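You operate a simulated robot arm through the tools that you are given. There is no shell and no other tool. Be economical: measure what you need, move in short steps, check, and stop when the job is done.

You are at the controls of a simulated two-armed robot. One attempt, no reset.

## Task
On the top of the beige bench, fold the white cloth in half.

The check looks at the end state, three seconds after you hand in, the way a careful person would. Anything else that was tipped, shoved, dropped, spilled or broken makes it a failure. Flat cloth is picked up by pressing the open fingertips on it (5 to 10 N) and closing them slowly along it; thin cloth reads only 2 to 8 mm in the jaws.

## Robot
Two 7-joint arms with two-finger parallel grippers on one trunk, on a base that drives. Base frame: it is fixed to the floor where the robot stands at the start and does not move with it; the origin is under the middle of the robot, x ahead of it, y to its left, z up; the surface under the hand at the start is at about z = 800. Units: mm, rad, N and s.
The left shoulder is at the start at [60, 143, 926], the right one opposite. With the tool pointing down near the work surface each hand reaches from about 320 to 740 mm from the robot's upright axis, wherever it stands, measured 20 degrees to its own side. Places, roughly: top of the beige bench [800, -300, 800]. Payload 1.57 kg a hand.
The tool frame of a hand sits at the grasp point between the pads (the TCP): z along the fingers, y along the line on which they close. The tips reach 30 mm beyond it. The gripper opens to 110 mm. The fingers are 24 mm wide and 12 mm thick; the gripper's body (48 by 112 mm) begins 78 mm behind the TCP.
Orientation is that of the tool frame in the base frame, as a unit quaternion [w, x, y, z]. With the fingers straight down and closing along the base's y, the tool's x points along the base's -x, its y along +y and its z along -z.

## Interface
- The arms move only by the tool apply_moves. It takes "left_moves", "right_moves" or both (then of equal length, played together; a hand with none holds still); each is a list of rows, each an object of numbers (a shift or turn left out is 0, a gripper value left out holds the last): "x", "y", "z": the shift along the tool's x, y, z in units of 150 mm (1.0 is 150 mm); "ax", "ay", "az": the turn, a rotation vector about the tool's x, y, z in units of 45 degrees (1.0 is 45 degrees); "claw": the finger opening in mm, from 0 to 110. In form: [{"x": .., "y": .., "z": .., "ax": .., "ay": .., "az": .., "claw": ..}, ...]. A call has 1 to 20 rows; each row is the pose to reach, as a shift and turn from the pose commanded when the call began, along the tool's axes at that moment. A call with a number of a shift or a turn outside -1 to 1 is refused whole. Rows are played at 5 a second. More than 50 mm and 0.15 rad between two rows, or a gripper value outside its range, and nothing of the call is played. A pose out of reach is approached as far as the arm can. The call stops where the force on the tool passes 40 N (or 10 N more than at its start, if that is more) or the arm is blocked; 0.2 s more then pass. The fingers move at their own pace (about 45 mm/s each) and stop on an object; they squeeze with about 21 N. The grip force told is the motor's: it shows also when the fingers shut on nothing. Time passes only in rows, and 0.2 s behind the last, so rows that repeat a pose let the fingers close. It gives the time, the measured TCP pose, the force on the tool (base axes), the opening and the grip force at its end, in the units of the frame above (readings bear some noise), with the torque about the TCP (base axes, N m) and any sound that the robot's microphone picked up.
- Cameras (640 x 400 px; columns grow to the right, rows downward): "scene" is now at [22.6, -37.7, 1529.3]; the picture's right is [-0.51, -0.86, 0.00], its down [-0.75, 0.45, -0.49] and it looks along [0.42, -0.25, -0.87] (base axes); focal length 263 px, centre (320, 200). "left" rides on the left gripper at [70, -16, -141] in its tool frame; the picture's right is [0.23, 0.97, 0.00], its down [-0.86, 0.20, -0.48] and it looks along [-0.47, 0.11, 0.88] (tool axes); focal length 222 px, centre (320, 200). "right" rides on the right gripper at [70, 16, -141] in its tool frame; the picture's right is [-0.23, 0.97, 0.00], its down [-0.86, -0.20, -0.48] and it looks along [-0.47, -0.11, 0.88] (tool axes); focal length 222 px, centre (320, 200). There is no depth. A picture from a camera that has moved, and an enlarged one, comes with that camera's place and axes in the base frame and with its lens. The place of the scene camera against the robot may be out by one fixed shift of up to 18 mm in any direction.
- snapshot(camera): a new picture of that camera. No time passes.
- lift_body(by): slides the trunk up (or, below 0, down) by that many mm; the arms and the scene camera ride with it, the base frame stays. It gives what a move gives, with no picture.
- base_move(legs): drives the robot by 1 to 6 legs, each [ahead, left, turn to the left] in mm, mm and rad, along the robot's own axes; the way and the turn of a leg run together, so that a leg with both is an arc; at most 1500 mm and 3.142 rad a leg. The arms and the cameras ride along, it lands a little off, and it stops where it bumps. It gives what a move gives.
- head_to(pan, tilt): turns the head with the scene camera to pan (to the left, within 1.501 rad either way) and tilt (down, from -0.506 to 1.204), counted from straight ahead of the robot. It gives what a move gives.
- inspect(camera, box): a new picture of the part [left, top, right, bottom] of that camera's present view, enlarged. No time passes.
- close_job(): hands the job in; it is judged then, once.

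Go step by step. Nothing tells you exact positions but the pictures and the camera data: compare them with the known pose of the tool, close in by small moves and look again before you grip or let go. The budget is 120 turns and 92 pictures, counting those below and the enlarged ones. Unless the task says otherwise, let go and move clear before handing in, and close with one line.

The tools are called after "Request:" as a command line: name --argument value ..., lists and objects as JSON in quotes. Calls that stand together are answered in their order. apply_moves: Moves the arms, as the interface text tells. Its arguments: {"type":"object","properties":{"left_moves":{"type":"array"},"right_moves":{"type":"array"}},"required":[]} The other tools are called the same way: lift_body (by) slides the trunk up or down; base_move (legs) drives the base; head_to (pan, tilt) turns the head that bears the scene camera; snapshot (camera) takes a picture; inspect (camera, box) takes an enlarged picture of a part of a camera's view; close_job () hands the job in.

At the start:

```text
time: 0.0
left_ee_pos: [384.3, -66.4, 912.9]
left_ee_rot: [0.002, 0.001, 1.0, 0.0]
left_contact_force: [-0.2, 0.0, 0.2]
left_moment: [0.01, -0.02, 0.01]
left_opening: 110.1
left_grip_force: 0.1
right_ee_pos: [323.5, -422.5, 940.1]
right_ee_rot: [0.0, 0.0, 1.0, 0.0]
right_contact_force: [-0.1, 0.5, -0.4]
right_moment: [0.02, 0.0, -0.01]
right_opening: 110.0
right_grip_force: 0.1
trunk travel left (down, up): [-525.0, 65.0]
robot x, y, heading: [-2.0, 1.6, -0.004]
head pan, tilt: [-0.539, 1.056]
```

scene: 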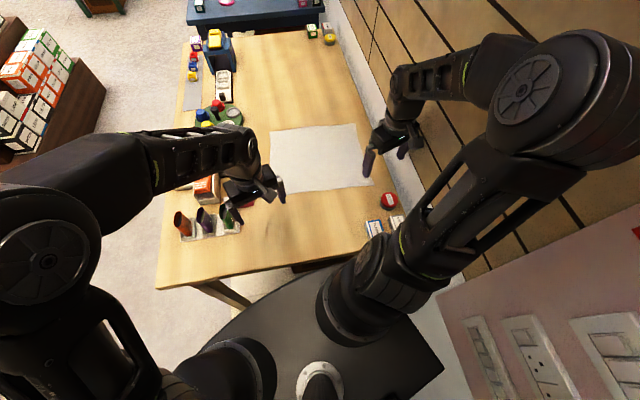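
right: 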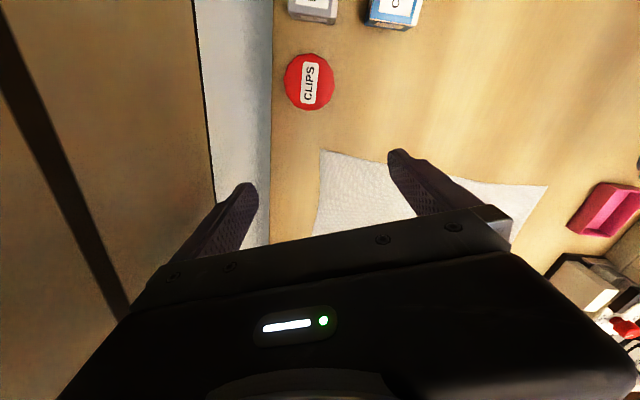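
left: 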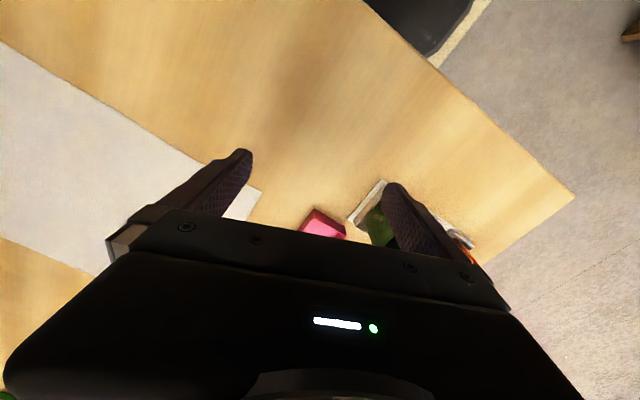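

The white cloth lies squarely on the bench, which is turned about 22° to my right, with something wall-like to the right of it. I look around on the right before I drive.

Request:
head_to --pan -0.9 --tilt 0.5

Request:
snapshot --camera "scene"

```text
time: 1.0
left_ee_pos: [384.9, -67.6, 912.7]
left_ee_rot: [0.001, 0.0, 1.0, 0.0]
left_contact_force: [-0.8, -0.2, -0.4]
left_moment: [-0.03, 0.0, -0.06]
left_opening: 109.9
left_grip_force: 0.1
right_ee_pos: [325.1, -421.0, 940.3]
right_ee_rot: [0.0, 0.0, 1.0, 0.0]
right_contact_force: [0.2, -0.2, -0.4]
right_moment: [0.01, 0.0, -0.01]
right_opening: 110.1
right_grip_force: 0.0
trunk travel left (down, up): [-525.0, 65.0]
robot x, y, heading: [-0.3, 1.9, -0.003]
head pan, tilt: [-0.901, 0.499]
```

```text
88 pictures are left
camera scene: at [22.6, -75.0, 1574.2], right [-0.78, -0.62, 0.0], down [-0.3, 0.38, -0.88], along [0.55, -0.69, -0.48], focal length 263 px, centre (320, 200)
```

scene: 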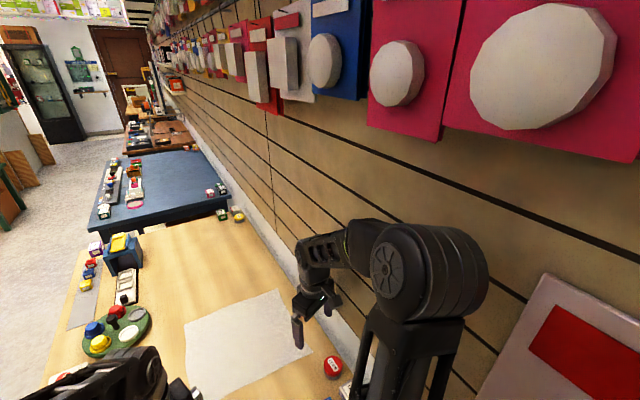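

It is a slatted wall, and the right elbow is close to it, so I won't turn right. I look down at the bench edge to see how far I can drive along it.

Request:
head_to --pan -0.2 --tilt 1.2

Request:
snapshot --camera "scene"

```text
time: 2.0
left_ee_pos: [385.4, -67.8, 912.9]
left_ee_rot: [0.001, 0.0, 1.0, 0.0]
left_contact_force: [-0.2, -0.7, -0.6]
left_moment: [-0.04, -0.04, -0.04]
left_opening: 109.6
left_grip_force: 0.2
right_ee_pos: [323.2, -422.8, 940.9]
right_ee_rot: [0.0, 0.0, 1.0, 0.0]
right_contact_force: [0.3, 0.0, -0.4]
right_moment: [0.03, 0.0, -0.03]
right_opening: 110.1
right_grip_force: 0.1
trunk travel left (down, up): [-525.0, 65.0]
robot x, y, heading: [1.3, 0.2, 0.001]
head pan, tilt: [-0.201, 1.201]
```

```text
87 pictures are left
camera scene: at [20.8, -14.9, 1520.6], right [-0.2, -0.98, 0.0], down [-0.91, 0.19, -0.36], along [0.36, -0.07, -0.93], focal length 263 px, centre (320, 200)
```

scene: 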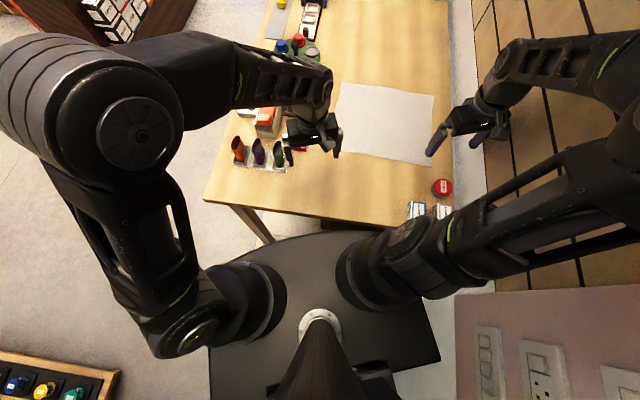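

The wall stands right beside the bench, so room is tight. I zoom in on where the robot's own base meets the bench edge.

Request:
inspect --camera "scene" --box '[200, 180, 460, 342]'

```text
2.46 times, centred on (330, 261) of scene
camera zoom: at [20.8, -14.9, 1520.6], right [-0.2, -0.98, 0.0], down [-0.91, 0.19, -0.36], along [0.36, -0.07, -0.93], focal length 648 px, centre (295, 50)
```

zoom: 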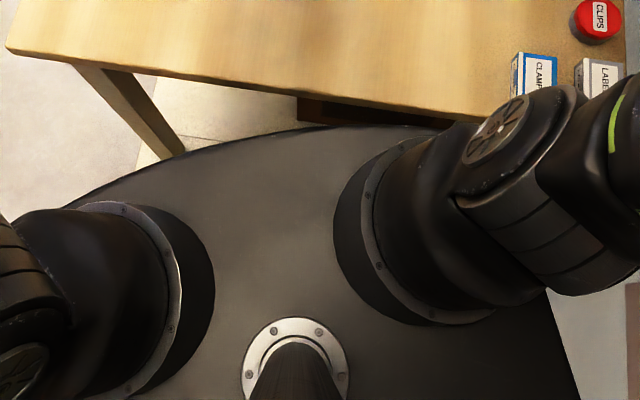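

The trunk plate nearly touches the bench, so I won't drive; the plan is to pinch the two near corners, pull the cloth a little towards me, and then fold it away. First I square both hands with the bench (yaw −22°) and clear the left hand from the view.

Request:
apply_moves --left_moves '[{"y": 0.2, "z": -0.1, "az": 0.12}, {"y": 0.4, "z": -0.2, "az": 0.24}, {"y": 0.6, "z": -0.3, "az": 0.36}, {"y": 0.8, "z": -0.4, "az": 0.489}, {"y": 0.8, "z": -0.4, "az": 0.489}]' --right_moves '[{"x": -0.1, "y": 0.05, "az": 0.12}, {"x": -0.2, "y": 0.1, "az": 0.24}, {"x": -0.3, "y": 0.147, "az": 0.36}, {"x": -0.3, "y": 0.147, "az": 0.489}, {"x": -0.3, "y": 0.147, "az": 0.489}]'

Request:
head_to --pan -0.5 --tilt 0.95

Request:
snapshot --camera "scene"

Request:
snapshot --camera "right"

Request:
snapshot --camera "left"

```text
time: 3.2
left_ee_pos: [386.0, 53.4, 971.8]
left_ee_rot: [0.0, 0.191, 0.982, -0.001]
left_contact_force: [-1.0, -0.2, -0.2]
left_moment: [0.02, -0.03, 0.0]
left_opening: 110.2
left_grip_force: 0.0
right_ee_pos: [368.0, -400.2, 940.9]
right_ee_rot: [0.0, 0.192, 0.981, -0.001]
right_contact_force: [0.1, 0.3, -0.4]
right_moment: [-0.03, -0.01, -0.02]
right_opening: 110.1
right_grip_force: 0.1
trunk travel left (down, up): [-525.0, 65.0]
robot x, y, heading: [-1.6, 0.0, -0.003]
head pan, tilt: [-0.201, 1.201]
```

```text
time: 4.0
left_ee_pos: [384.5, 53.1, 972.0]
left_ee_rot: [0.001, 0.191, 0.982, 0.0]
left_contact_force: [0.4, -0.4, -0.5]
left_moment: [0.03, 0.0, 0.03]
left_opening: 109.8
left_grip_force: 0.1
right_ee_pos: [368.8, -400.1, 941.5]
right_ee_rot: [0.0, 0.191, 0.982, 0.0]
right_contact_force: [0.4, -0.1, 0.3]
right_moment: [0.0, 0.01, 0.0]
right_opening: 110.0
right_grip_force: 0.1
trunk travel left (down, up): [-525.0, 65.0]
robot x, y, heading: [-0.2, 0.8, 0.001]
head pan, tilt: [-0.499, 0.949]
```

```text
85 pictures are left
camera scene: at [29.9, -38.4, 1536.7], right [-0.48, -0.88, 0.0], down [-0.71, 0.39, -0.58], along [0.51, -0.28, -0.81], focal length 263 px, centre (320, 200)
```

scene: 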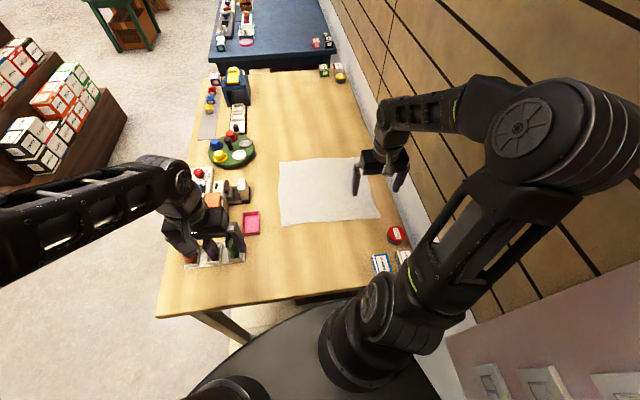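

```text
84 pictures are left
camera right: at [311.5, -359.5, 1081.8], right [0.58, 0.82, 0.0], down [0.72, -0.51, 0.48], along [0.39, -0.28, -0.88], focal length 222 px, centre (320, 200)
```

right: 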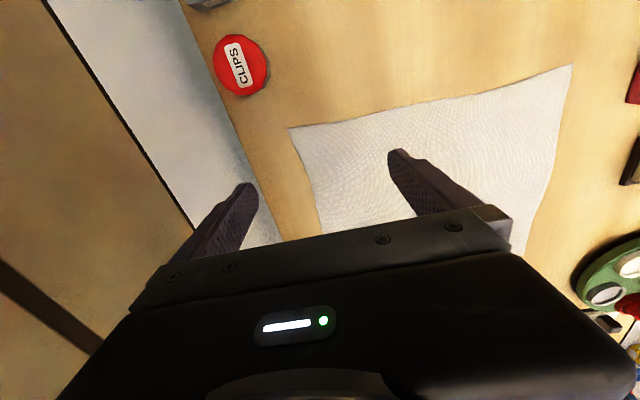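

```text
83 pictures are left
camera left: at [313.2, 64.4, 1113.6], right [0.15, 0.99, 0.0], down [0.87, -0.13, 0.48], along [0.47, -0.07, -0.88], focal length 222 px, centre (320, 200)
```

left: 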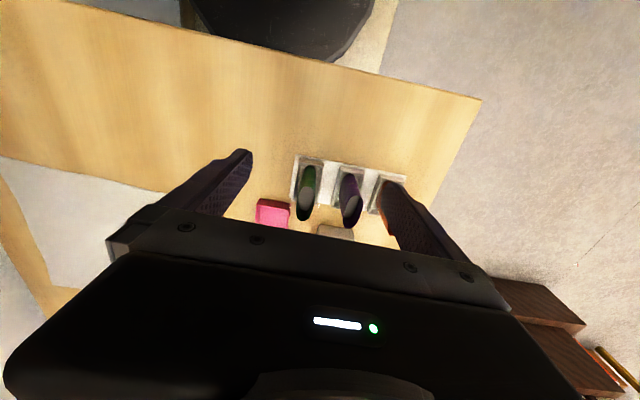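

The corner positions from the cameras agree: near-right about (334,−423), near-left (460,−129). I bring both hands over their pinch points with the fingers 40 mm open.

Request:
apply_moves --left_moves '[{"x": -0.15, "y": -0.175, "claw": 40}, {"x": -0.3, "y": -0.35}, {"x": -0.45, "y": -0.525}, {"x": -0.6, "y": -0.7}, {"x": -0.8, "y": -0.9}, {"x": -1.0, "y": -1.0}, {"x": -1.0, "y": -1.0}]' --right_moves '[{"z": 0.1, "claw": 40}, {"z": 0.2}, {"z": 0.3}, {"z": 0.4}, {"z": 0.5}, {"z": 0.55}, {"z": 0.58}]'

Request:
snapshot --camera "left"

Request:
snapshot --camera "right"

```text
time: 5.6
left_ee_pos: [468.6, -140.9, 974.2]
left_ee_rot: [0.001, 0.191, 0.982, -0.001]
left_contact_force: [0.2, 0.3, -0.3]
left_moment: [-0.03, 0.01, 0.05]
left_opening: 39.9
left_grip_force: 0.0
right_ee_pos: [369.2, -399.4, 852.7]
right_ee_rot: [0.0, 0.191, 0.982, 0.001]
right_contact_force: [-0.1, 0.3, 0.3]
right_moment: [0.02, -0.03, 0.0]
right_opening: 39.9
right_grip_force: 0.1
trunk travel left (down, up): [-525.0, 65.0]
robot x, y, heading: [-2.9, 2.6, 0.002]
head pan, tilt: [-0.499, 0.949]
```

```text
82 pictures are left
camera left: at [396.5, -130.9, 1114.3], right [0.15, 0.99, 0.0], down [0.87, -0.14, 0.48], along [0.47, -0.07, -0.88], focal length 222 px, centre (320, 200)
```

left: 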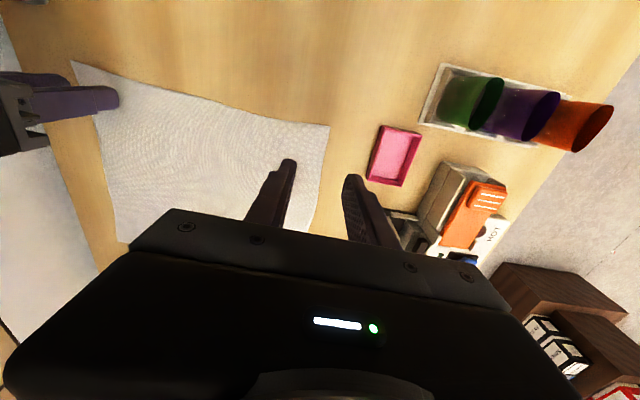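

```text
81 pictures are left
camera right: at [311.1, -359.1, 994.6], right [0.58, 0.82, 0.0], down [0.72, -0.51, 0.48], along [0.39, -0.28, -0.88], focal length 222 px, centre (320, 200)
```

right: 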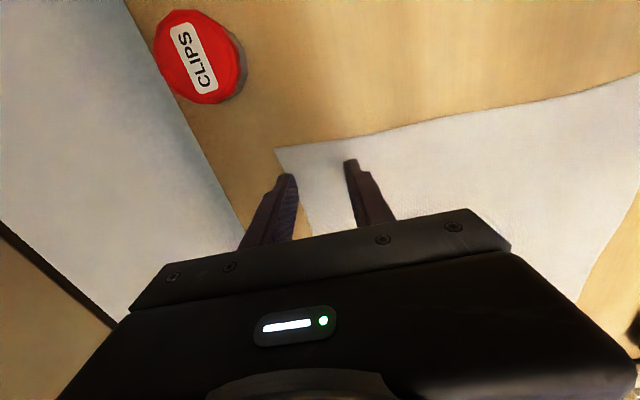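

Left corner refined to about (455,−127). I shift the left hand 29 mm inward and lower it to just above the cloth.

Request:
apply_moves --left_moves '[{"y": -0.1, "z": 0.2}, {"y": -0.19, "z": 0.45}, {"y": -0.19, "z": 0.7}, {"y": -0.19, "z": 0.8}, {"y": -0.19, "z": 0.83}]'

Request:
snapshot --camera "left"

```text
time: 6.8
left_ee_pos: [457.2, -169.9, 848.6]
left_ee_rot: [0.001, 0.191, 0.982, 0.001]
left_contact_force: [0.3, 0.1, -0.3]
left_moment: [-0.04, -0.01, -0.01]
left_opening: 40.0
left_grip_force: 0.1
right_ee_pos: [368.7, -400.1, 853.5]
right_ee_rot: [0.0, 0.19, 0.982, 0.0]
right_contact_force: [-0.9, 0.0, -0.4]
right_moment: [-0.01, 0.0, 0.0]
right_opening: 40.0
right_grip_force: 0.0
trunk travel left (down, up): [-525.0, 65.0]
robot x, y, heading: [-2.4, 1.1, 0.0]
head pan, tilt: [-0.499, 0.949]
```

```text
80 pictures are left
camera left: at [386.6, -157.7, 989.4], right [0.15, 0.99, 0.0], down [0.87, -0.13, 0.48], along [0.47, -0.07, -0.88], focal length 222 px, centre (320, 200)
```

left: 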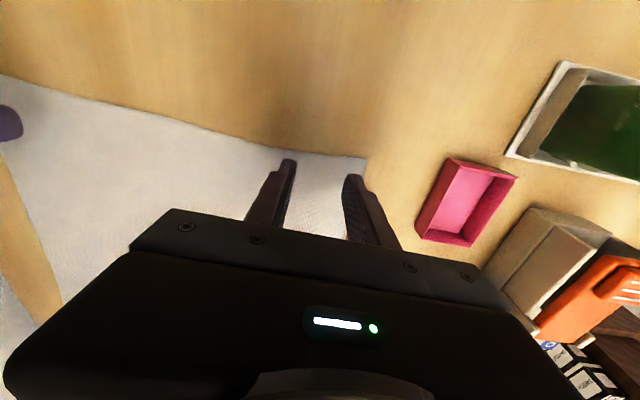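

Both hands are placed about 20 mm in from the near edge. I lower both gently to contact.

Request:
apply_moves --left_moves '[{"z": 0.05}, {"z": 0.09}, {"z": 0.11}, {"z": 0.12}, {"z": 0.125}]' --right_moves '[{"z": 0.08}, {"z": 0.12}, {"z": 0.14}, {"z": 0.15}, {"z": 0.155}]'

```text
time: 8.0
left_ee_pos: [458.0, -169.6, 830.4]
left_ee_rot: [0.003, 0.191, 0.982, -0.001]
left_contact_force: [0.8, 3.3, 19.8]
left_moment: [0.23, 0.02, -0.03]
left_opening: 40.3
left_grip_force: 0.0
right_ee_pos: [368.3, -399.3, 831.3]
right_ee_rot: [0.001, 0.191, 0.982, 0.0]
right_contact_force: [-0.7, -0.2, 2.2]
right_moment: [-0.01, 0.02, 0.0]
right_opening: 39.8
right_grip_force: 0.0
trunk travel left (down, up): [-525.0, 65.0]
robot x, y, heading: [-1.2, -4.7, 0.0]
head pan, tilt: [-0.499, 0.949]
```

Left presses with 20 N and right with only 2 N, so I trim both.

Request:
apply_moves --left_moves '[{"z": -0.004}, {"z": -0.008}]' --right_moves '[{"z": 0.002}, {"z": 0.004}]'

```text
time: 8.6
left_ee_pos: [458.6, -169.6, 832.6]
left_ee_rot: [0.001, 0.191, 0.982, 0.0]
left_contact_force: [3.4, 0.0, 15.1]
left_moment: [0.15, -0.12, -0.04]
left_opening: 40.0
left_grip_force: 0.1
right_ee_pos: [367.2, -399.6, 831.2]
right_ee_rot: [0.001, 0.191, 0.982, 0.0]
right_contact_force: [-1.7, -0.1, 17.1]
right_moment: [0.09, 0.07, 0.07]
right_opening: 40.0
right_grip_force: 0.0
trunk travel left (down, up): [-525.0, 65.0]
robot x, y, heading: [1.7, -2.5, -0.003]
head pan, tilt: [-0.499, 0.949]
```

Request:
apply_moves --left_moves '[{"z": -0.003}, {"z": -0.005}]' --right_moves '[{"z": -0.001}, {"z": -0.002}]'

```text
time: 9.2
left_ee_pos: [455.9, -168.4, 830.8]
left_ee_rot: [0.001, 0.19, 0.982, 0.0]
left_contact_force: [2.2, -1.0, 10.7]
left_moment: [0.02, -0.11, -0.01]
left_opening: 40.1
left_grip_force: 0.0
right_ee_pos: [368.2, -398.9, 830.9]
right_ee_rot: [0.001, 0.191, 0.982, 0.0]
right_contact_force: [-0.9, 0.0, 20.3]
right_moment: [0.17, 0.09, 0.03]
right_opening: 39.9
right_grip_force: 0.0
trunk travel left (down, up): [-525.0, 65.0]
robot x, y, heading: [-2.6, 2.4, -0.002]
head pan, tilt: [-0.499, 0.949]
```

Left is right at 10 N; I ease the right hand and then close both slowly.

Request:
apply_moves --right_moves '[{"z": -0.003}, {"z": -0.005}, {"z": -0.005}]'

```text
time: 10.0
left_ee_pos: [457.0, -168.4, 831.7]
left_ee_rot: [0.001, 0.191, 0.982, -0.001]
left_contact_force: [-2.0, 1.2, 12.8]
left_moment: [0.06, 0.04, 0.0]
left_opening: 40.0
left_grip_force: 0.1
right_ee_pos: [368.2, -399.9, 831.0]
right_ee_rot: [-0.001, 0.191, 0.982, 0.0]
right_contact_force: [2.1, -0.2, 6.5]
right_moment: [-0.04, -0.05, 0.02]
right_opening: 40.0
right_grip_force: 0.0
trunk travel left (down, up): [-525.0, 65.0]
robot x, y, heading: [3.3, -0.5, -0.002]
head pan, tilt: [-0.499, 0.949]
```

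Request:
apply_moves --left_moves '[{"z": -0.001, "claw": 37}, {"z": -0.001, "claw": 34}, {"z": -0.001, "claw": 31}, {"z": -0.001, "claw": 28}, {"z": -0.001, "claw": 25}, {"z": -0.001, "claw": 22}, {"z": -0.001, "claw": 19}, {"z": -0.001, "claw": 16}, {"z": -0.001, "claw": 13}, {"z": -0.001, "claw": 10}, {"z": -0.001, "claw": 7}, {"z": -0.001, "claw": 4}, {"z": -0.001, "claw": 0}, {"z": -0.001, "claw": 0}, {"z": -0.001, "claw": 0}]' --right_moves '[{"claw": 37}, {"claw": 34}, {"claw": 31}, {"claw": 28}, {"claw": 25}, {"claw": 22}, {"claw": 19}, {"claw": 16}, {"claw": 13}, {"claw": 10}, {"claw": 7}, {"claw": 4}, {"claw": 0}, {"claw": 0}, {"claw": 0}]'

Request:
snapshot --camera "left"

Request:
snapshot --camera "right"

```text
time: 13.2
left_ee_pos: [457.2, -168.5, 831.1]
left_ee_rot: [0.001, 0.191, 0.982, 0.0]
left_contact_force: [-0.1, 0.3, 9.7]
left_moment: [0.0, -0.01, -0.01]
left_opening: 1.5
left_grip_force: 21.5
right_ee_pos: [368.4, -399.6, 831.2]
right_ee_rot: [-0.001, 0.19, 0.982, 0.001]
right_contact_force: [0.9, -0.4, 2.0]
right_moment: [-0.05, 0.02, 0.0]
right_opening: 0.1
right_grip_force: 20.8
trunk travel left (down, up): [-525.0, 65.0]
robot x, y, heading: [1.5, -0.0, 0.002]
head pan, tilt: [-0.499, 0.949]
```

```text
79 pictures are left
camera left: at [385.6, -157.4, 972.6], right [0.15, 0.99, 0.0], down [0.87, -0.13, 0.48], along [0.47, -0.07, -0.88], focal length 222 px, centre (320, 200)
```

left: 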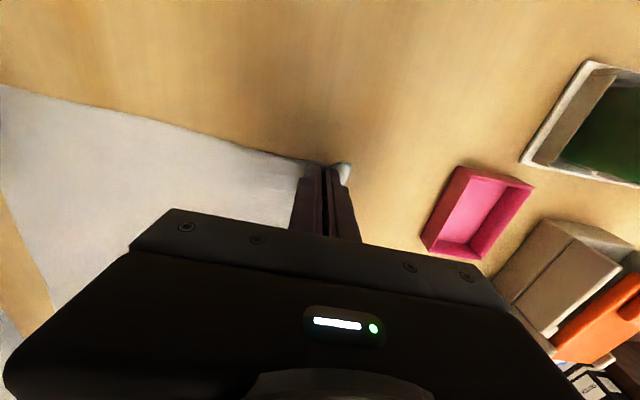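

```text
78 pictures are left
camera right: at [311.3, -359.1, 972.3], right [0.58, 0.82, 0.0], down [0.72, -0.51, 0.48], along [0.39, -0.28, -0.88], focal length 222 px, centre (320, 200)
```

right: 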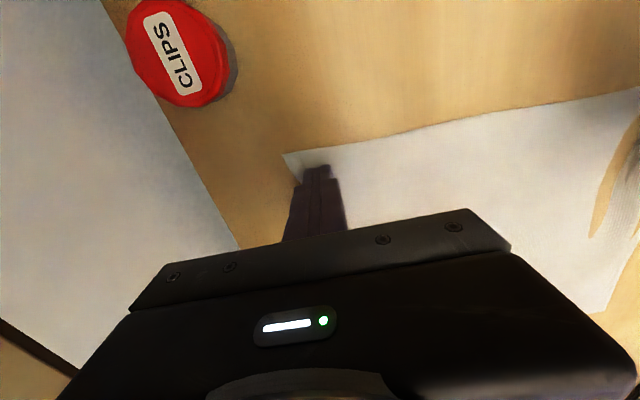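

The left hand seems to hold a pinch (1.5 mm) but the right closed on nothing. I reopen the right, press it a bit harder, and retry.

Request:
apply_moves --right_moves '[{"z": -0.03}, {"z": -0.06, "claw": 46}, {"z": -0.06, "claw": 46}, {"z": -0.03, "claw": 46}, {"z": -0.01}, {"z": 0.0}, {"z": 0.002}, {"z": 0.002}, {"z": 0.002}]'

Request:
inspect --camera "left" --box '[240, 120, 440, 245]'

```text
time: 15.2
left_ee_pos: [457.1, -167.9, 831.4]
left_ee_rot: [0.001, 0.191, 0.982, 0.0]
left_contact_force: [0.7, -1.0, 7.1]
left_moment: [-0.03, -0.03, 0.02]
left_opening: 1.7
left_grip_force: 21.0
right_ee_pos: [368.6, -399.0, 832.6]
right_ee_rot: [0.001, 0.191, 0.982, 0.0]
right_contact_force: [-0.6, 0.6, 10.9]
right_moment: [0.2, 0.04, 0.01]
right_opening: 45.8
right_grip_force: 0.1
trunk travel left (down, up): [-525.0, 65.0]
robot x, y, heading: [1.0, 1.0, 0.002]
head pan, tilt: [-0.499, 0.949]
```

```text
3.20 times, centred on (340, 182) of left
camera zoom: at [385.4, -157.2, 972.6], right [0.15, 0.99, 0.0], down [0.87, -0.13, 0.48], along [0.47, -0.07, -0.88], focal length 711 px, centre (256, 256)
```

zoom: 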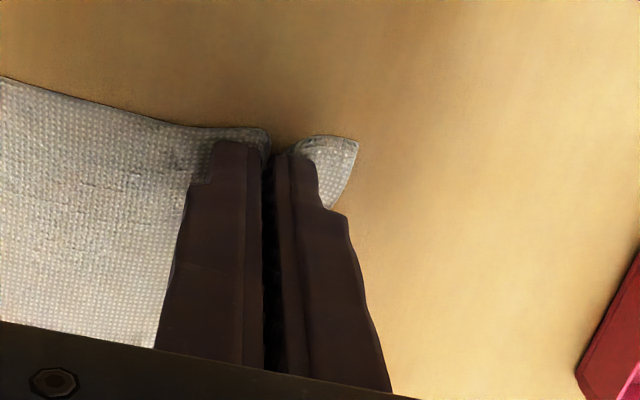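

Left clearly holds a pleat. The right presses with 11 N; now I close it more slowly.

Request:
apply_moves --right_moves '[{"claw": 44}, {"claw": 42}, {"claw": 40}, {"claw": 38}, {"claw": 36}, {"claw": 34}, {"claw": 32}, {"claw": 30}, {"claw": 28}, {"claw": 26}, {"claw": 24}, {"claw": 22}, {"claw": 20}, {"claw": 18}, {"claw": 16}, {"claw": 13}, {"claw": 10}, {"claw": 6}, {"claw": 0}, {"claw": 0}]'

Request:
inspect --camera "right" --box '[220, 120, 420, 245]'

```text
time: 19.4
left_ee_pos: [456.0, -168.7, 831.1]
left_ee_rot: [0.0, 0.191, 0.982, -0.002]
left_contact_force: [-1.6, -6.2, 1.0]
left_moment: [-0.19, 0.08, -0.02]
left_opening: 1.7
left_grip_force: 20.9
right_ee_pos: [369.7, -398.4, 830.3]
right_ee_rot: [0.002, 0.191, 0.981, 0.0]
right_contact_force: [2.5, 5.1, 19.6]
right_moment: [0.31, -0.05, 0.06]
right_opening: 10.5
right_grip_force: 21.1
trunk travel left (down, up): [-525.0, 65.0]
robot x, y, heading: [-0.8, 0.4, -0.004]
head pan, tilt: [-0.499, 0.949]
```

```text
3.20 times, centred on (320, 182) of right
camera zoom: at [311.1, -358.4, 972.1], right [0.58, 0.82, 0.0], down [0.72, -0.5, 0.48], along [0.39, -0.28, -0.88], focal length 711 px, centre (320, 256)
```

zoom: 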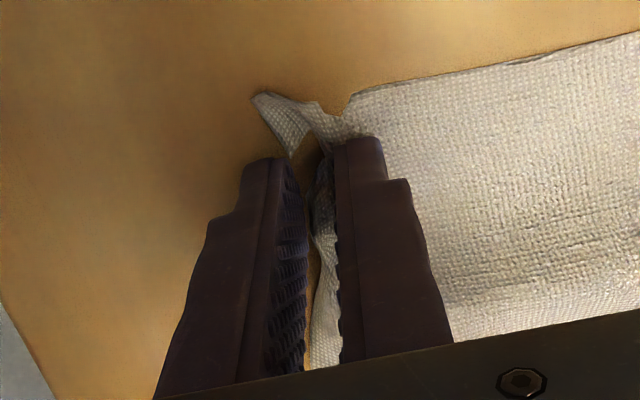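

The right pinch has a thick pleat (10.5 mm) gathered at the corner. I give it a moment and lift both hands 30 mm to test the hold.

Request:
apply_moves --left_moves '[{}, {}, {"z": -0.05}, {"z": -0.1}, {"z": -0.15}, {"z": -0.2}, {"z": -0.2}]' --right_moves '[{"z": -0.005}, {"z": -0.005}, {"z": -0.05}, {"z": -0.1}, {"z": -0.15}, {"z": -0.2}, {"z": -0.2}]'

Request:
snapshot --camera "right"

Request:
snapshot --camera "left"

```text
time: 21.0
left_ee_pos: [456.5, -168.9, 860.3]
left_ee_rot: [0.0, 0.19, 0.982, -0.001]
left_contact_force: [-3.2, -9.2, 0.4]
left_moment: [-0.27, 0.1, -0.07]
left_opening: 1.5
left_grip_force: 21.5
right_ee_pos: [369.4, -400.6, 860.1]
right_ee_rot: [0.001, 0.19, 0.982, 0.001]
right_contact_force: [3.7, 8.6, 0.4]
right_moment: [0.23, -0.07, 0.09]
right_opening: 2.2
right_grip_force: 20.8
trunk travel left (down, up): [-525.0, 65.0]
robot x, y, heading: [-1.5, -0.0, 0.002]
head pan, tilt: [-0.499, 0.949]
```

```text
75 pictures are left
camera right: at [312.0, -359.4, 1001.3], right [0.58, 0.82, 0.0], down [0.72, -0.51, 0.48], along [0.39, -0.27, -0.88], focal length 222 px, centre (320, 200)
```

right: 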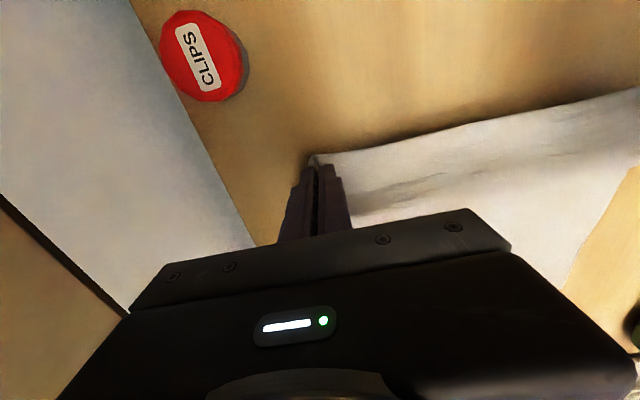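

```text
74 pictures are left
camera left: at [386.1, -157.8, 1002.5], right [0.15, 0.99, 0.0], down [0.87, -0.13, 0.48], along [0.47, -0.08, -0.88], focal length 222 px, centre (320, 200)
```

left: 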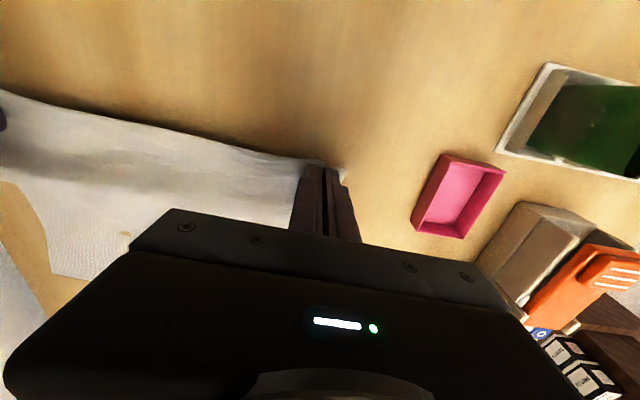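

Both pinches hold and the cloth is lifted. I slide the cloth about 105 mm towards me and 40 mm left, easing the tension between the hands.

Request:
apply_moves --left_moves '[{"x": 0.0, "y": -0.025}, {"x": 0.1, "y": 0.015}, {"x": 0.2, "y": 0.055}, {"x": 0.3, "y": 0.1}, {"x": 0.4, "y": 0.145}, {"x": 0.5, "y": 0.19}, {"x": 0.6, "y": 0.235}, {"x": 0.7, "y": 0.24}, {"x": 0.7, "y": 0.24}]' --right_moves '[{"x": 0.0, "y": 0.025}, {"x": 0.1, "y": 0.065}, {"x": 0.2, "y": 0.11}, {"x": 0.3, "y": 0.155}, {"x": 0.4, "y": 0.2}, {"x": 0.5, "y": 0.245}, {"x": 0.6, "y": 0.285}, {"x": 0.7, "y": 0.29}, {"x": 0.7, "y": 0.29}]'

Request:
snapshot --camera "scene"

Request:
snapshot --camera "right"

Request:
snapshot --camera "left"

```text
time: 23.0
left_ee_pos: [372.7, -97.7, 860.5]
left_ee_rot: [0.0, 0.191, 0.982, 0.0]
left_contact_force: [-0.7, 0.0, -0.7]
left_moment: [0.0, 0.0, -0.03]
left_opening: 1.6
left_grip_force: 21.5
right_ee_pos: [287.7, -320.2, 860.7]
right_ee_rot: [0.001, 0.191, 0.982, 0.0]
right_contact_force: [0.8, -0.6, 0.0]
right_moment: [0.03, -0.01, -0.02]
right_opening: 2.3
right_grip_force: 21.3
trunk travel left (down, up): [-525.0, 65.0]
robot x, y, heading: [0.9, 2.5, -0.005]
head pan, tilt: [-0.499, 0.949]
```

```text
73 pictures are left
camera scene: at [30.2, -38.6, 1536.8], right [-0.48, -0.88, 0.0], down [-0.71, 0.39, -0.58], along [0.51, -0.28, -0.81], focal length 263 px, centre (320, 200)
```

scene: 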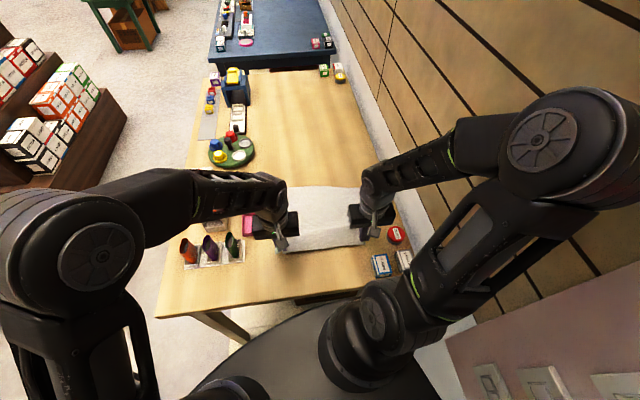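

```text
72 pictures are left
camera right: at [230.9, -279.6, 1001.1], right [0.58, 0.82, 0.0], down [0.72, -0.51, 0.48], along [0.39, -0.28, -0.88], focal length 222 px, centre (320, 200)
```

right: 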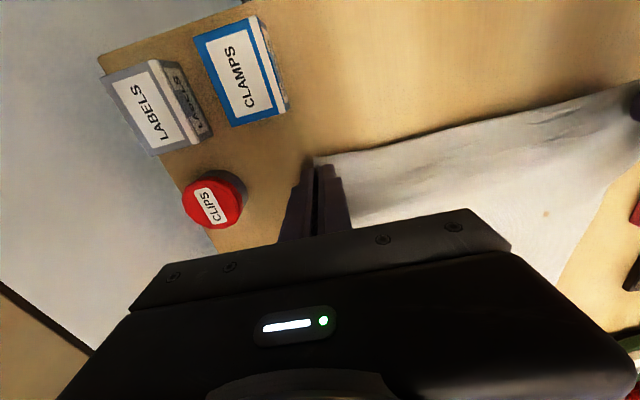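

```text
71 pictures are left
camera left: at [302.0, -85.5, 1002.1], right [0.15, 0.99, 0.0], down [0.87, -0.13, 0.48], along [0.47, -0.07, -0.88], focal length 222 px, centre (320, 200)
```

left: 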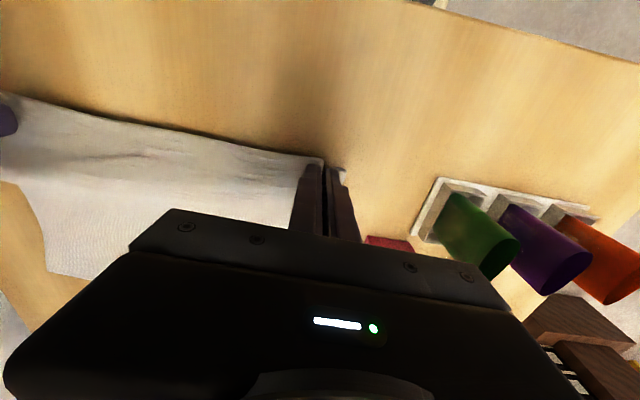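

The cloth came along nicely. Before folding I check where the far corners are now.

Request:
inspect --camera "left" --box '[0, 160, 200, 320]'

Request:
inspect --camera "scene" --box '[220, 160, 420, 285]'

```text
2.50 times, centred on (100, 240) of left
camera zoom: at [302.0, -85.5, 1002.1], right [0.15, 0.99, 0.0], down [0.87, -0.13, 0.48], along [0.47, -0.07, -0.88], focal length 555 px, centre (870, 100)
```

zoom: 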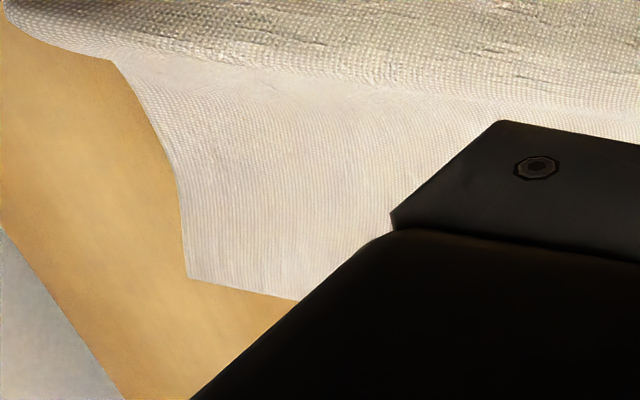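

```text
3.20 times, centred on (320, 222) of scene
camera zoom: at [30.2, -38.6, 1536.8], right [-0.48, -0.88, 0.0], down [-0.71, 0.39, -0.58], along [0.51, -0.28, -0.81], focal length 842 px, centre (320, 128)
```

zoom: 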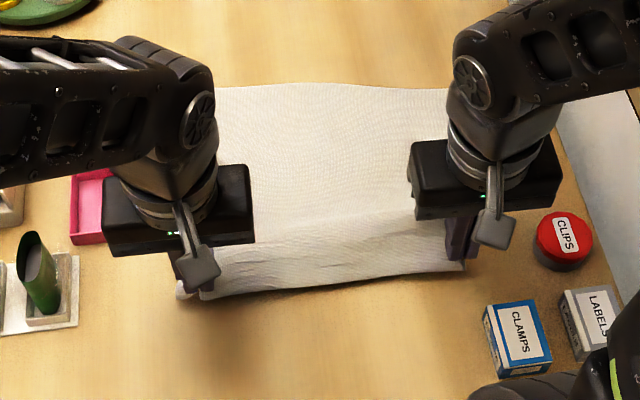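

The far edge now lies at about f≈605–640 mm (bench frame), well in reach. I arc both hands up and forward to the middle of the fold and look again.

Request:
apply_moves --left_moves '[{"z": -0.1}, {"x": -0.03, "z": -0.2}, {"x": -0.1, "z": -0.3}, {"x": -0.2, "z": -0.39}, {"x": -0.33, "z": -0.45}, {"x": -0.46, "z": -0.49}, {"x": -0.6, "z": -0.5}, {"x": -0.75, "z": -0.5}, {"x": -0.75, "z": -0.5}]' --right_moves '[{"z": -0.1}, {"x": -0.03, "z": -0.2}, {"x": -0.1, "z": -0.3}, {"x": -0.2, "z": -0.39}, {"x": -0.3, "z": -0.45}, {"x": -0.42, "z": -0.49}, {"x": -0.52, "z": -0.5}, {"x": -0.62, "z": -0.5}, {"x": -0.62, "z": -0.5}]'

Request:
snapshot --camera "left"

Request:
snapshot --camera "right"

Request:
snapshot --camera "scene"

```text
time: 25.0
left_ee_pos: [477.6, -139.0, 934.8]
left_ee_rot: [0.001, 0.191, 0.982, -0.001]
left_contact_force: [-1.0, -1.2, -0.4]
left_moment: [-0.04, 0.03, -0.04]
left_opening: 1.9
left_grip_force: 21.2
right_ee_pos: [373.4, -354.9, 936.2]
right_ee_rot: [-0.001, 0.191, 0.982, 0.0]
right_contact_force: [-0.2, 1.0, -0.7]
right_moment: [-0.03, 0.03, 0.02]
right_opening: 2.1
right_grip_force: 21.0
trunk travel left (down, up): [-525.0, 65.0]
robot x, y, heading: [-1.9, -0.1, 0.001]
head pan, tilt: [-0.499, 0.949]
```

```text
68 pictures are left
camera left: at [406.4, -126.9, 1077.9], right [0.15, 0.99, 0.0], down [0.87, -0.13, 0.48], along [0.47, -0.07, -0.88], focal length 222 px, centre (320, 200)
```

left: 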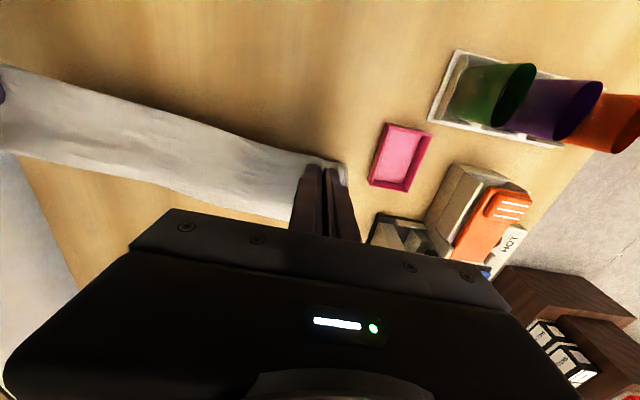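

```text
67 pictures are left
camera right: at [316.4, -314.0, 1076.9], right [0.58, 0.82, 0.0], down [0.72, -0.51, 0.48], along [0.39, -0.28, -0.88], focal length 222 px, centre (320, 200)
```

right: 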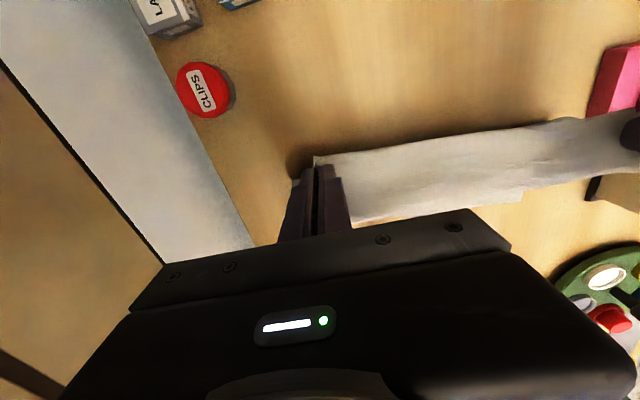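

```text
66 pictures are left
camera scene: at [29.4, -38.3, 1536.8], right [-0.48, -0.88, 0.0], down [-0.71, 0.39, -0.58], along [0.51, -0.28, -0.81], focal length 263 px, centre (320, 200)
```

scene: 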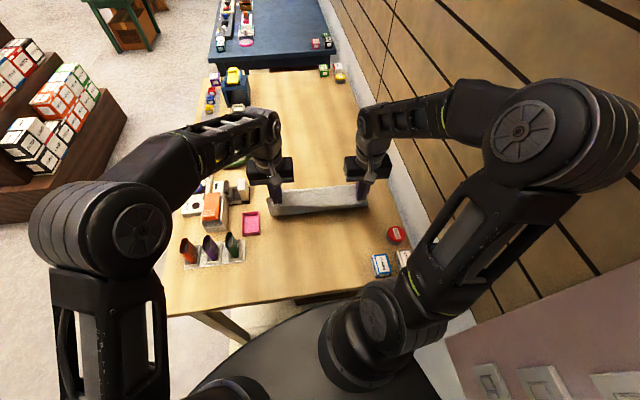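

The cloth seems to have slid while being lifted. I zoom in to understand its shape.

Request:
inspect --camera "scene" --box '[230, 140, 410, 252]'

Request:
inspect --camera "right" --box '[280, 80, 640, 305]'

Request:
inspect --camera "left" --box '[0, 40, 360, 265]'

```text
3.56 times, centred on (320, 196) of scene
camera zoom: at [29.4, -38.3, 1536.8], right [-0.48, -0.88, 0.0], down [-0.71, 0.39, -0.58], along [0.51, -0.28, -0.81], focal length 936 px, centre (320, 214)
```

zoom: 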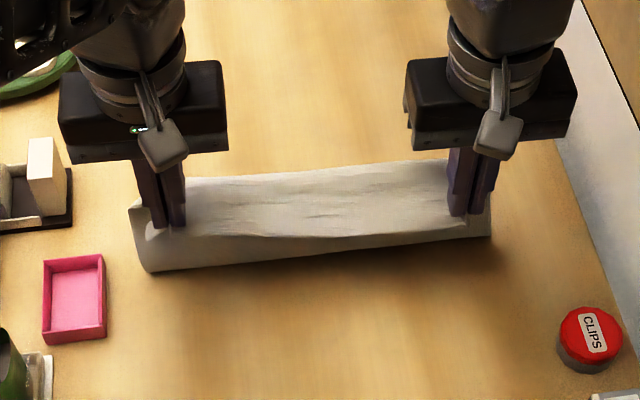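

```text
1.78 times, centred on (460, 192) of right
camera zoom: at [316.4, -314.0, 1076.9], right [0.58, 0.82, 0.0], down [0.72, -0.51, 0.48], along [0.39, -0.28, -0.88], focal length 395 px, centre (71, 213)
```

zoom: 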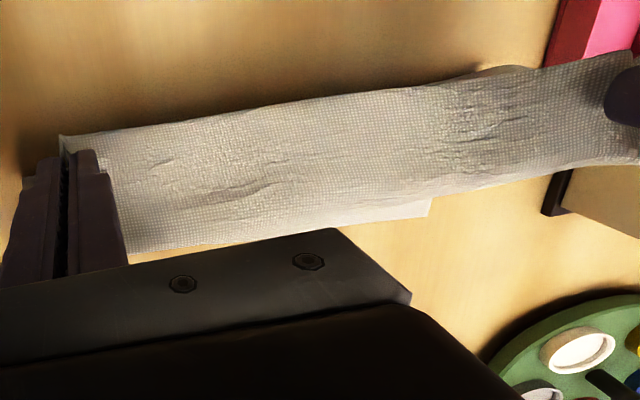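

```text
1.78 times, centred on (180, 152) of left
camera zoom: at [406.4, -126.9, 1077.9], right [0.15, 0.99, 0.0], down [0.87, -0.13, 0.48], along [0.47, -0.07, -0.88], focal length 395 px, centre (569, 284)
```

zoom: 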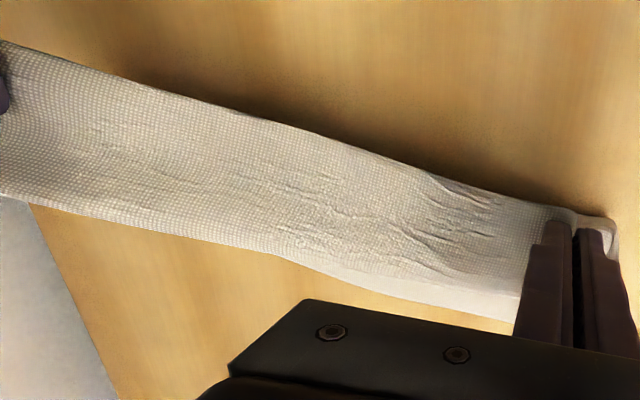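

The far corners stayed put (far-left about (606,−168)), but the slack sheet bows forward from the pinch. I raise both hands to let it straighten, tipping the fingers slightly towards me so that it hangs down.

Request:
apply_moves --left_moves '[{"z": -0.1, "ay": 0.13}, {"z": -0.2, "ay": 0.26}, {"z": -0.25, "ay": 0.39}, {"z": -0.3, "ay": 0.5}, {"z": -0.3, "ay": 0.5}]' --right_moves '[{"z": -0.1, "ay": 0.13}, {"z": -0.2, "ay": 0.26}, {"z": -0.25, "ay": 0.39}, {"z": -0.3, "ay": 0.5}, {"z": -0.3, "ay": 0.5}]'

Request:
inspect --camera "scene" --box '[230, 140, 410, 252]'

Request:
snapshot --camera "left"

Request:
snapshot --camera "right"

```text
time: 26.2
left_ee_pos: [477.2, -138.0, 959.2]
left_ee_rot: [-0.074, 0.19, 0.979, 0.014]
left_contact_force: [-1.2, -2.0, 0.8]
left_moment: [-0.06, 0.04, -0.06]
left_opening: 1.5
left_grip_force: 20.5
left hand out of reach, approached as far as the arm can: row 2, 3, 4, 5
right_ee_pos: [373.8, -354.5, 981.2]
right_ee_rot: [-0.191, 0.186, 0.963, 0.038]
right_contact_force: [0.9, 2.4, -1.5]
right_moment: [0.05, -0.05, 0.06]
right_opening: 2.1
right_grip_force: 21.1
right hand out of reach, approached as far as the arm can: row 4
trunk travel left (down, up): [-525.0, 65.0]
robot x, y, heading: [3.4, -1.8, -0.0]
head pan, tilt: [-0.499, 0.949]
```

```text
3.56 times, centred on (320, 196) of scene
camera zoom: at [29.9, -38.2, 1536.8], right [-0.48, -0.88, 0.0], down [-0.71, 0.39, -0.58], along [0.51, -0.28, -0.81], focal length 936 px, centre (320, 214)
```

zoom: 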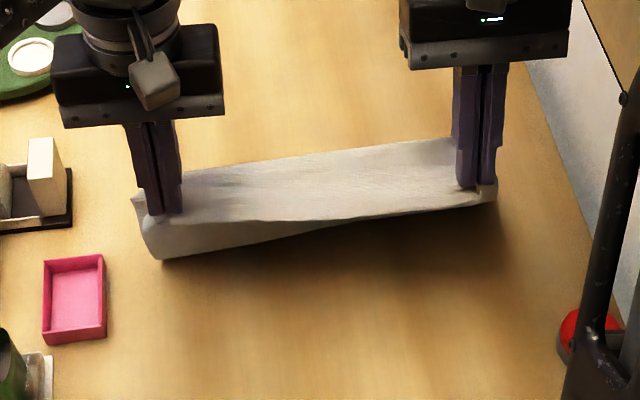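

```text
61 pictures are left
camera left: at [427.0, -134.7, 1109.2], right [0.16, 0.99, 0.03], down [0.93, -0.16, 0.34], along [0.34, -0.02, -0.94], focal length 222 px, centre (320, 200)
```

left: 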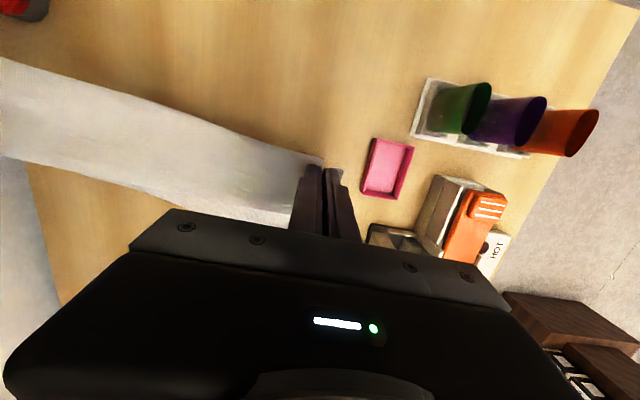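

```text
60 pictures are left
camera right: at [372.4, -336.4, 1138.3], right [0.56, 0.82, -0.09], down [0.83, -0.55, 0.12], along [0.05, -0.14, -0.99], focal length 222 px, centre (320, 200)
```

right: 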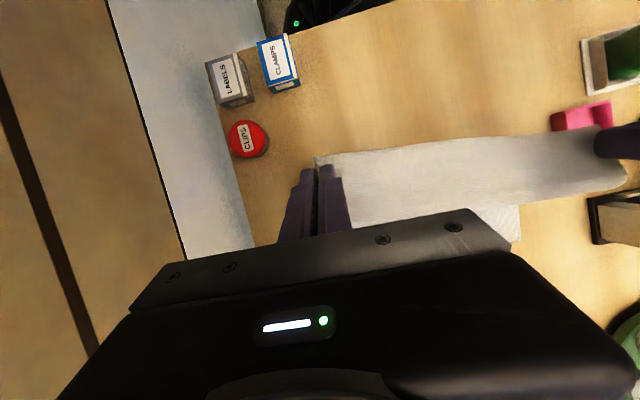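

Tilting runs into the arm's limit, and the pleated grip makes the sheet leave forwards, so I change plan. I will hang the cloth up, let the far edge trail down behind, and fold the held edge back towards me. First I untilt and come back closer to the robot.

Request:
apply_moves --left_moves '[{"x": 0.1, "z": 0.04, "ay": -0.1}, {"x": 0.2, "z": 0.08, "ay": -0.2}, {"x": 0.3, "z": 0.12, "ay": -0.3}, {"x": 0.4, "z": 0.16, "ay": -0.4}, {"x": 0.5, "z": 0.2, "ay": -0.5}, {"x": 0.55, "z": 0.23, "ay": -0.5}, {"x": 0.55, "z": 0.23, "ay": -0.5}]' --right_moves '[{"x": 0.1, "z": 0.04, "ay": -0.1}, {"x": 0.2, "z": 0.08, "ay": -0.2}, {"x": 0.3, "z": 0.12, "ay": -0.3}, {"x": 0.4, "z": 0.16, "ay": -0.4}, {"x": 0.5, "z": 0.2, "ay": -0.5}, {"x": 0.55, "z": 0.23, "ay": -0.5}, {"x": 0.55, "z": 0.23, "ay": -0.5}]'

```text
time: 27.8
left_ee_pos: [404.8, -99.5, 934.3]
left_ee_rot: [0.115, 0.189, 0.975, -0.028]
left_contact_force: [-1.3, -4.4, 0.9]
left_moment: [-0.08, 0.02, -0.1]
left_opening: 1.9
left_grip_force: 20.9
right_ee_pos: [299.4, -314.2, 980.3]
right_ee_rot: [-0.004, 0.19, 0.982, -0.004]
right_contact_force: [2.3, 2.6, -0.9]
right_moment: [0.06, -0.05, 0.06]
right_opening: 2.3
right_grip_force: 21.0
trunk travel left (down, up): [-525.0, 65.0]
robot x, y, heading: [3.8, 0.5, -0.004]
head pan, tilt: [-0.499, 0.949]
```

The left hand needs its tilt undone (13°) and raising to match the right.

Request:
apply_moves --left_moves '[{"z": -0.1, "y": -0.01, "ay": 0.1}, {"z": -0.2, "y": -0.02, "ay": 0.2}, {"z": -0.315, "y": -0.025, "ay": 0.3}, {"z": -0.315, "y": -0.025, "ay": 0.3}]'

Request:
lift_body --by 60

Request:
snapshot --camera "scene"

```text
time: 28.8
left_ee_pos: [392.3, -99.5, 981.1]
left_ee_rot: [-0.001, 0.191, 0.982, -0.004]
left_contact_force: [-0.6, -0.3, 0.5]
left_moment: [0.0, -0.01, -0.02]
left_opening: 1.7
left_grip_force: 20.6
right_ee_pos: [298.1, -314.4, 980.2]
right_ee_rot: [-0.005, 0.191, 0.982, -0.004]
right_contact_force: [-0.3, -0.3, 0.1]
right_moment: [0.01, 0.0, -0.01]
right_opening: 2.1
right_grip_force: 20.9
trunk travel left (down, up): [-525.0, 65.0]
robot x, y, heading: [-0.0, 2.9, 0.001]
head pan, tilt: [-0.499, 0.949]
```

```text
time: 30.0
left_ee_pos: [390.6, -97.9, 990.4]
left_ee_rot: [-0.001, 0.191, 0.982, -0.003]
left_contact_force: [-0.6, 0.1, -0.9]
left_moment: [-0.01, 0.03, -0.02]
left_opening: 1.5
left_grip_force: 20.6
right_ee_pos: [297.5, -313.4, 992.2]
right_ee_rot: [0.001, 0.193, 0.981, -0.002]
right_contact_force: [0.4, 0.5, 0.1]
right_moment: [0.04, -0.03, 0.02]
right_opening: 2.3
right_grip_force: 20.6
trunk travel left (down, up): [-534.0, 56.0]
robot x, y, heading: [0.5, -2.7, 0.002]
head pan, tilt: [-0.499, 0.949]
stopped: the arm was blocked; the commanded pose is now the measured one
```

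```text
59 pictures are left
camera scene: at [38.7, -26.7, 1546.2], right [-0.48, -0.88, 0.01], down [-0.72, 0.38, -0.58], along [0.51, -0.28, -0.81], focal length 263 px, centre (320, 200)
```

scene: 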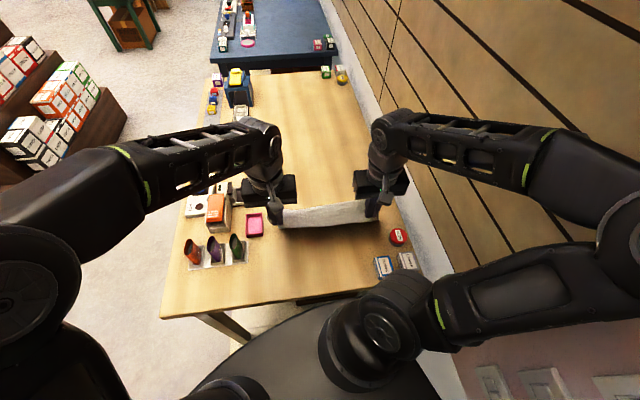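

The lift stopped because an arm was blocked, probably the right elbow at the wall. I undo the lift and check.

Request:
lift_body --by -9

Request:
head_to --pan -1.1 --tilt 0.8

Request:
snapshot --camera "scene"

```text
time: 30.6
left_ee_pos: [387.7, -96.1, 983.7]
left_ee_rot: [0.002, 0.191, 0.982, -0.006]
left_contact_force: [0.2, 0.4, -1.0]
left_moment: [0.02, -0.03, -0.01]
left_opening: 1.7
left_grip_force: 21.2
right_ee_pos: [295.2, -315.0, 987.2]
right_ee_rot: [0.002, 0.193, 0.981, -0.004]
right_contact_force: [0.1, -0.6, 0.1]
right_moment: [0.0, 0.02, 0.0]
right_opening: 2.2
right_grip_force: 20.9
trunk travel left (down, up): [-525.0, 65.0]
robot x, y, heading: [0.3, 3.3, 0.004]
head pan, tilt: [-0.499, 0.949]
```

```text
time: 31.6
left_ee_pos: [388.1, -96.6, 982.7]
left_ee_rot: [0.001, 0.191, 0.982, -0.007]
left_contact_force: [-0.2, 0.2, -0.2]
left_moment: [0.0, -0.02, 0.01]
left_opening: 1.7
left_grip_force: 21.1
right_ee_pos: [296.0, -312.4, 985.1]
right_ee_rot: [0.003, 0.193, 0.981, -0.002]
right_contact_force: [1.5, -0.1, -0.1]
right_moment: [0.0, 0.04, 0.0]
right_opening: 2.4
right_grip_force: 21.2
trunk travel left (down, up): [-525.0, 65.0]
robot x, y, heading: [0.2, 0.7, 0.001]
head pan, tilt: [-1.1, 0.799]
```

```text
58 pictures are left
camera scene: at [8.4, -62.0, 1549.3], right [-0.89, -0.45, 0.01], down [-0.33, 0.63, -0.7], along [0.31, -0.63, -0.71], focal length 263 px, centre (320, 200)
```

scene: 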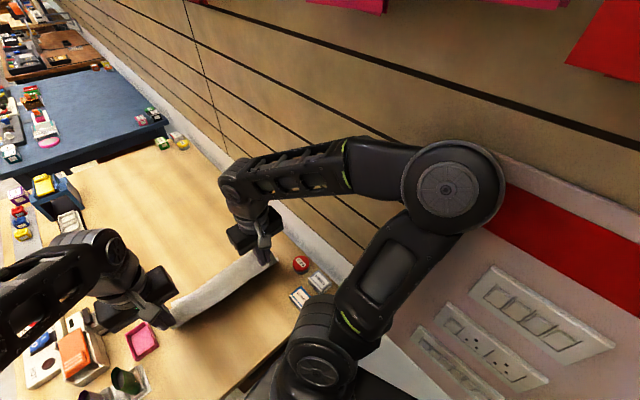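

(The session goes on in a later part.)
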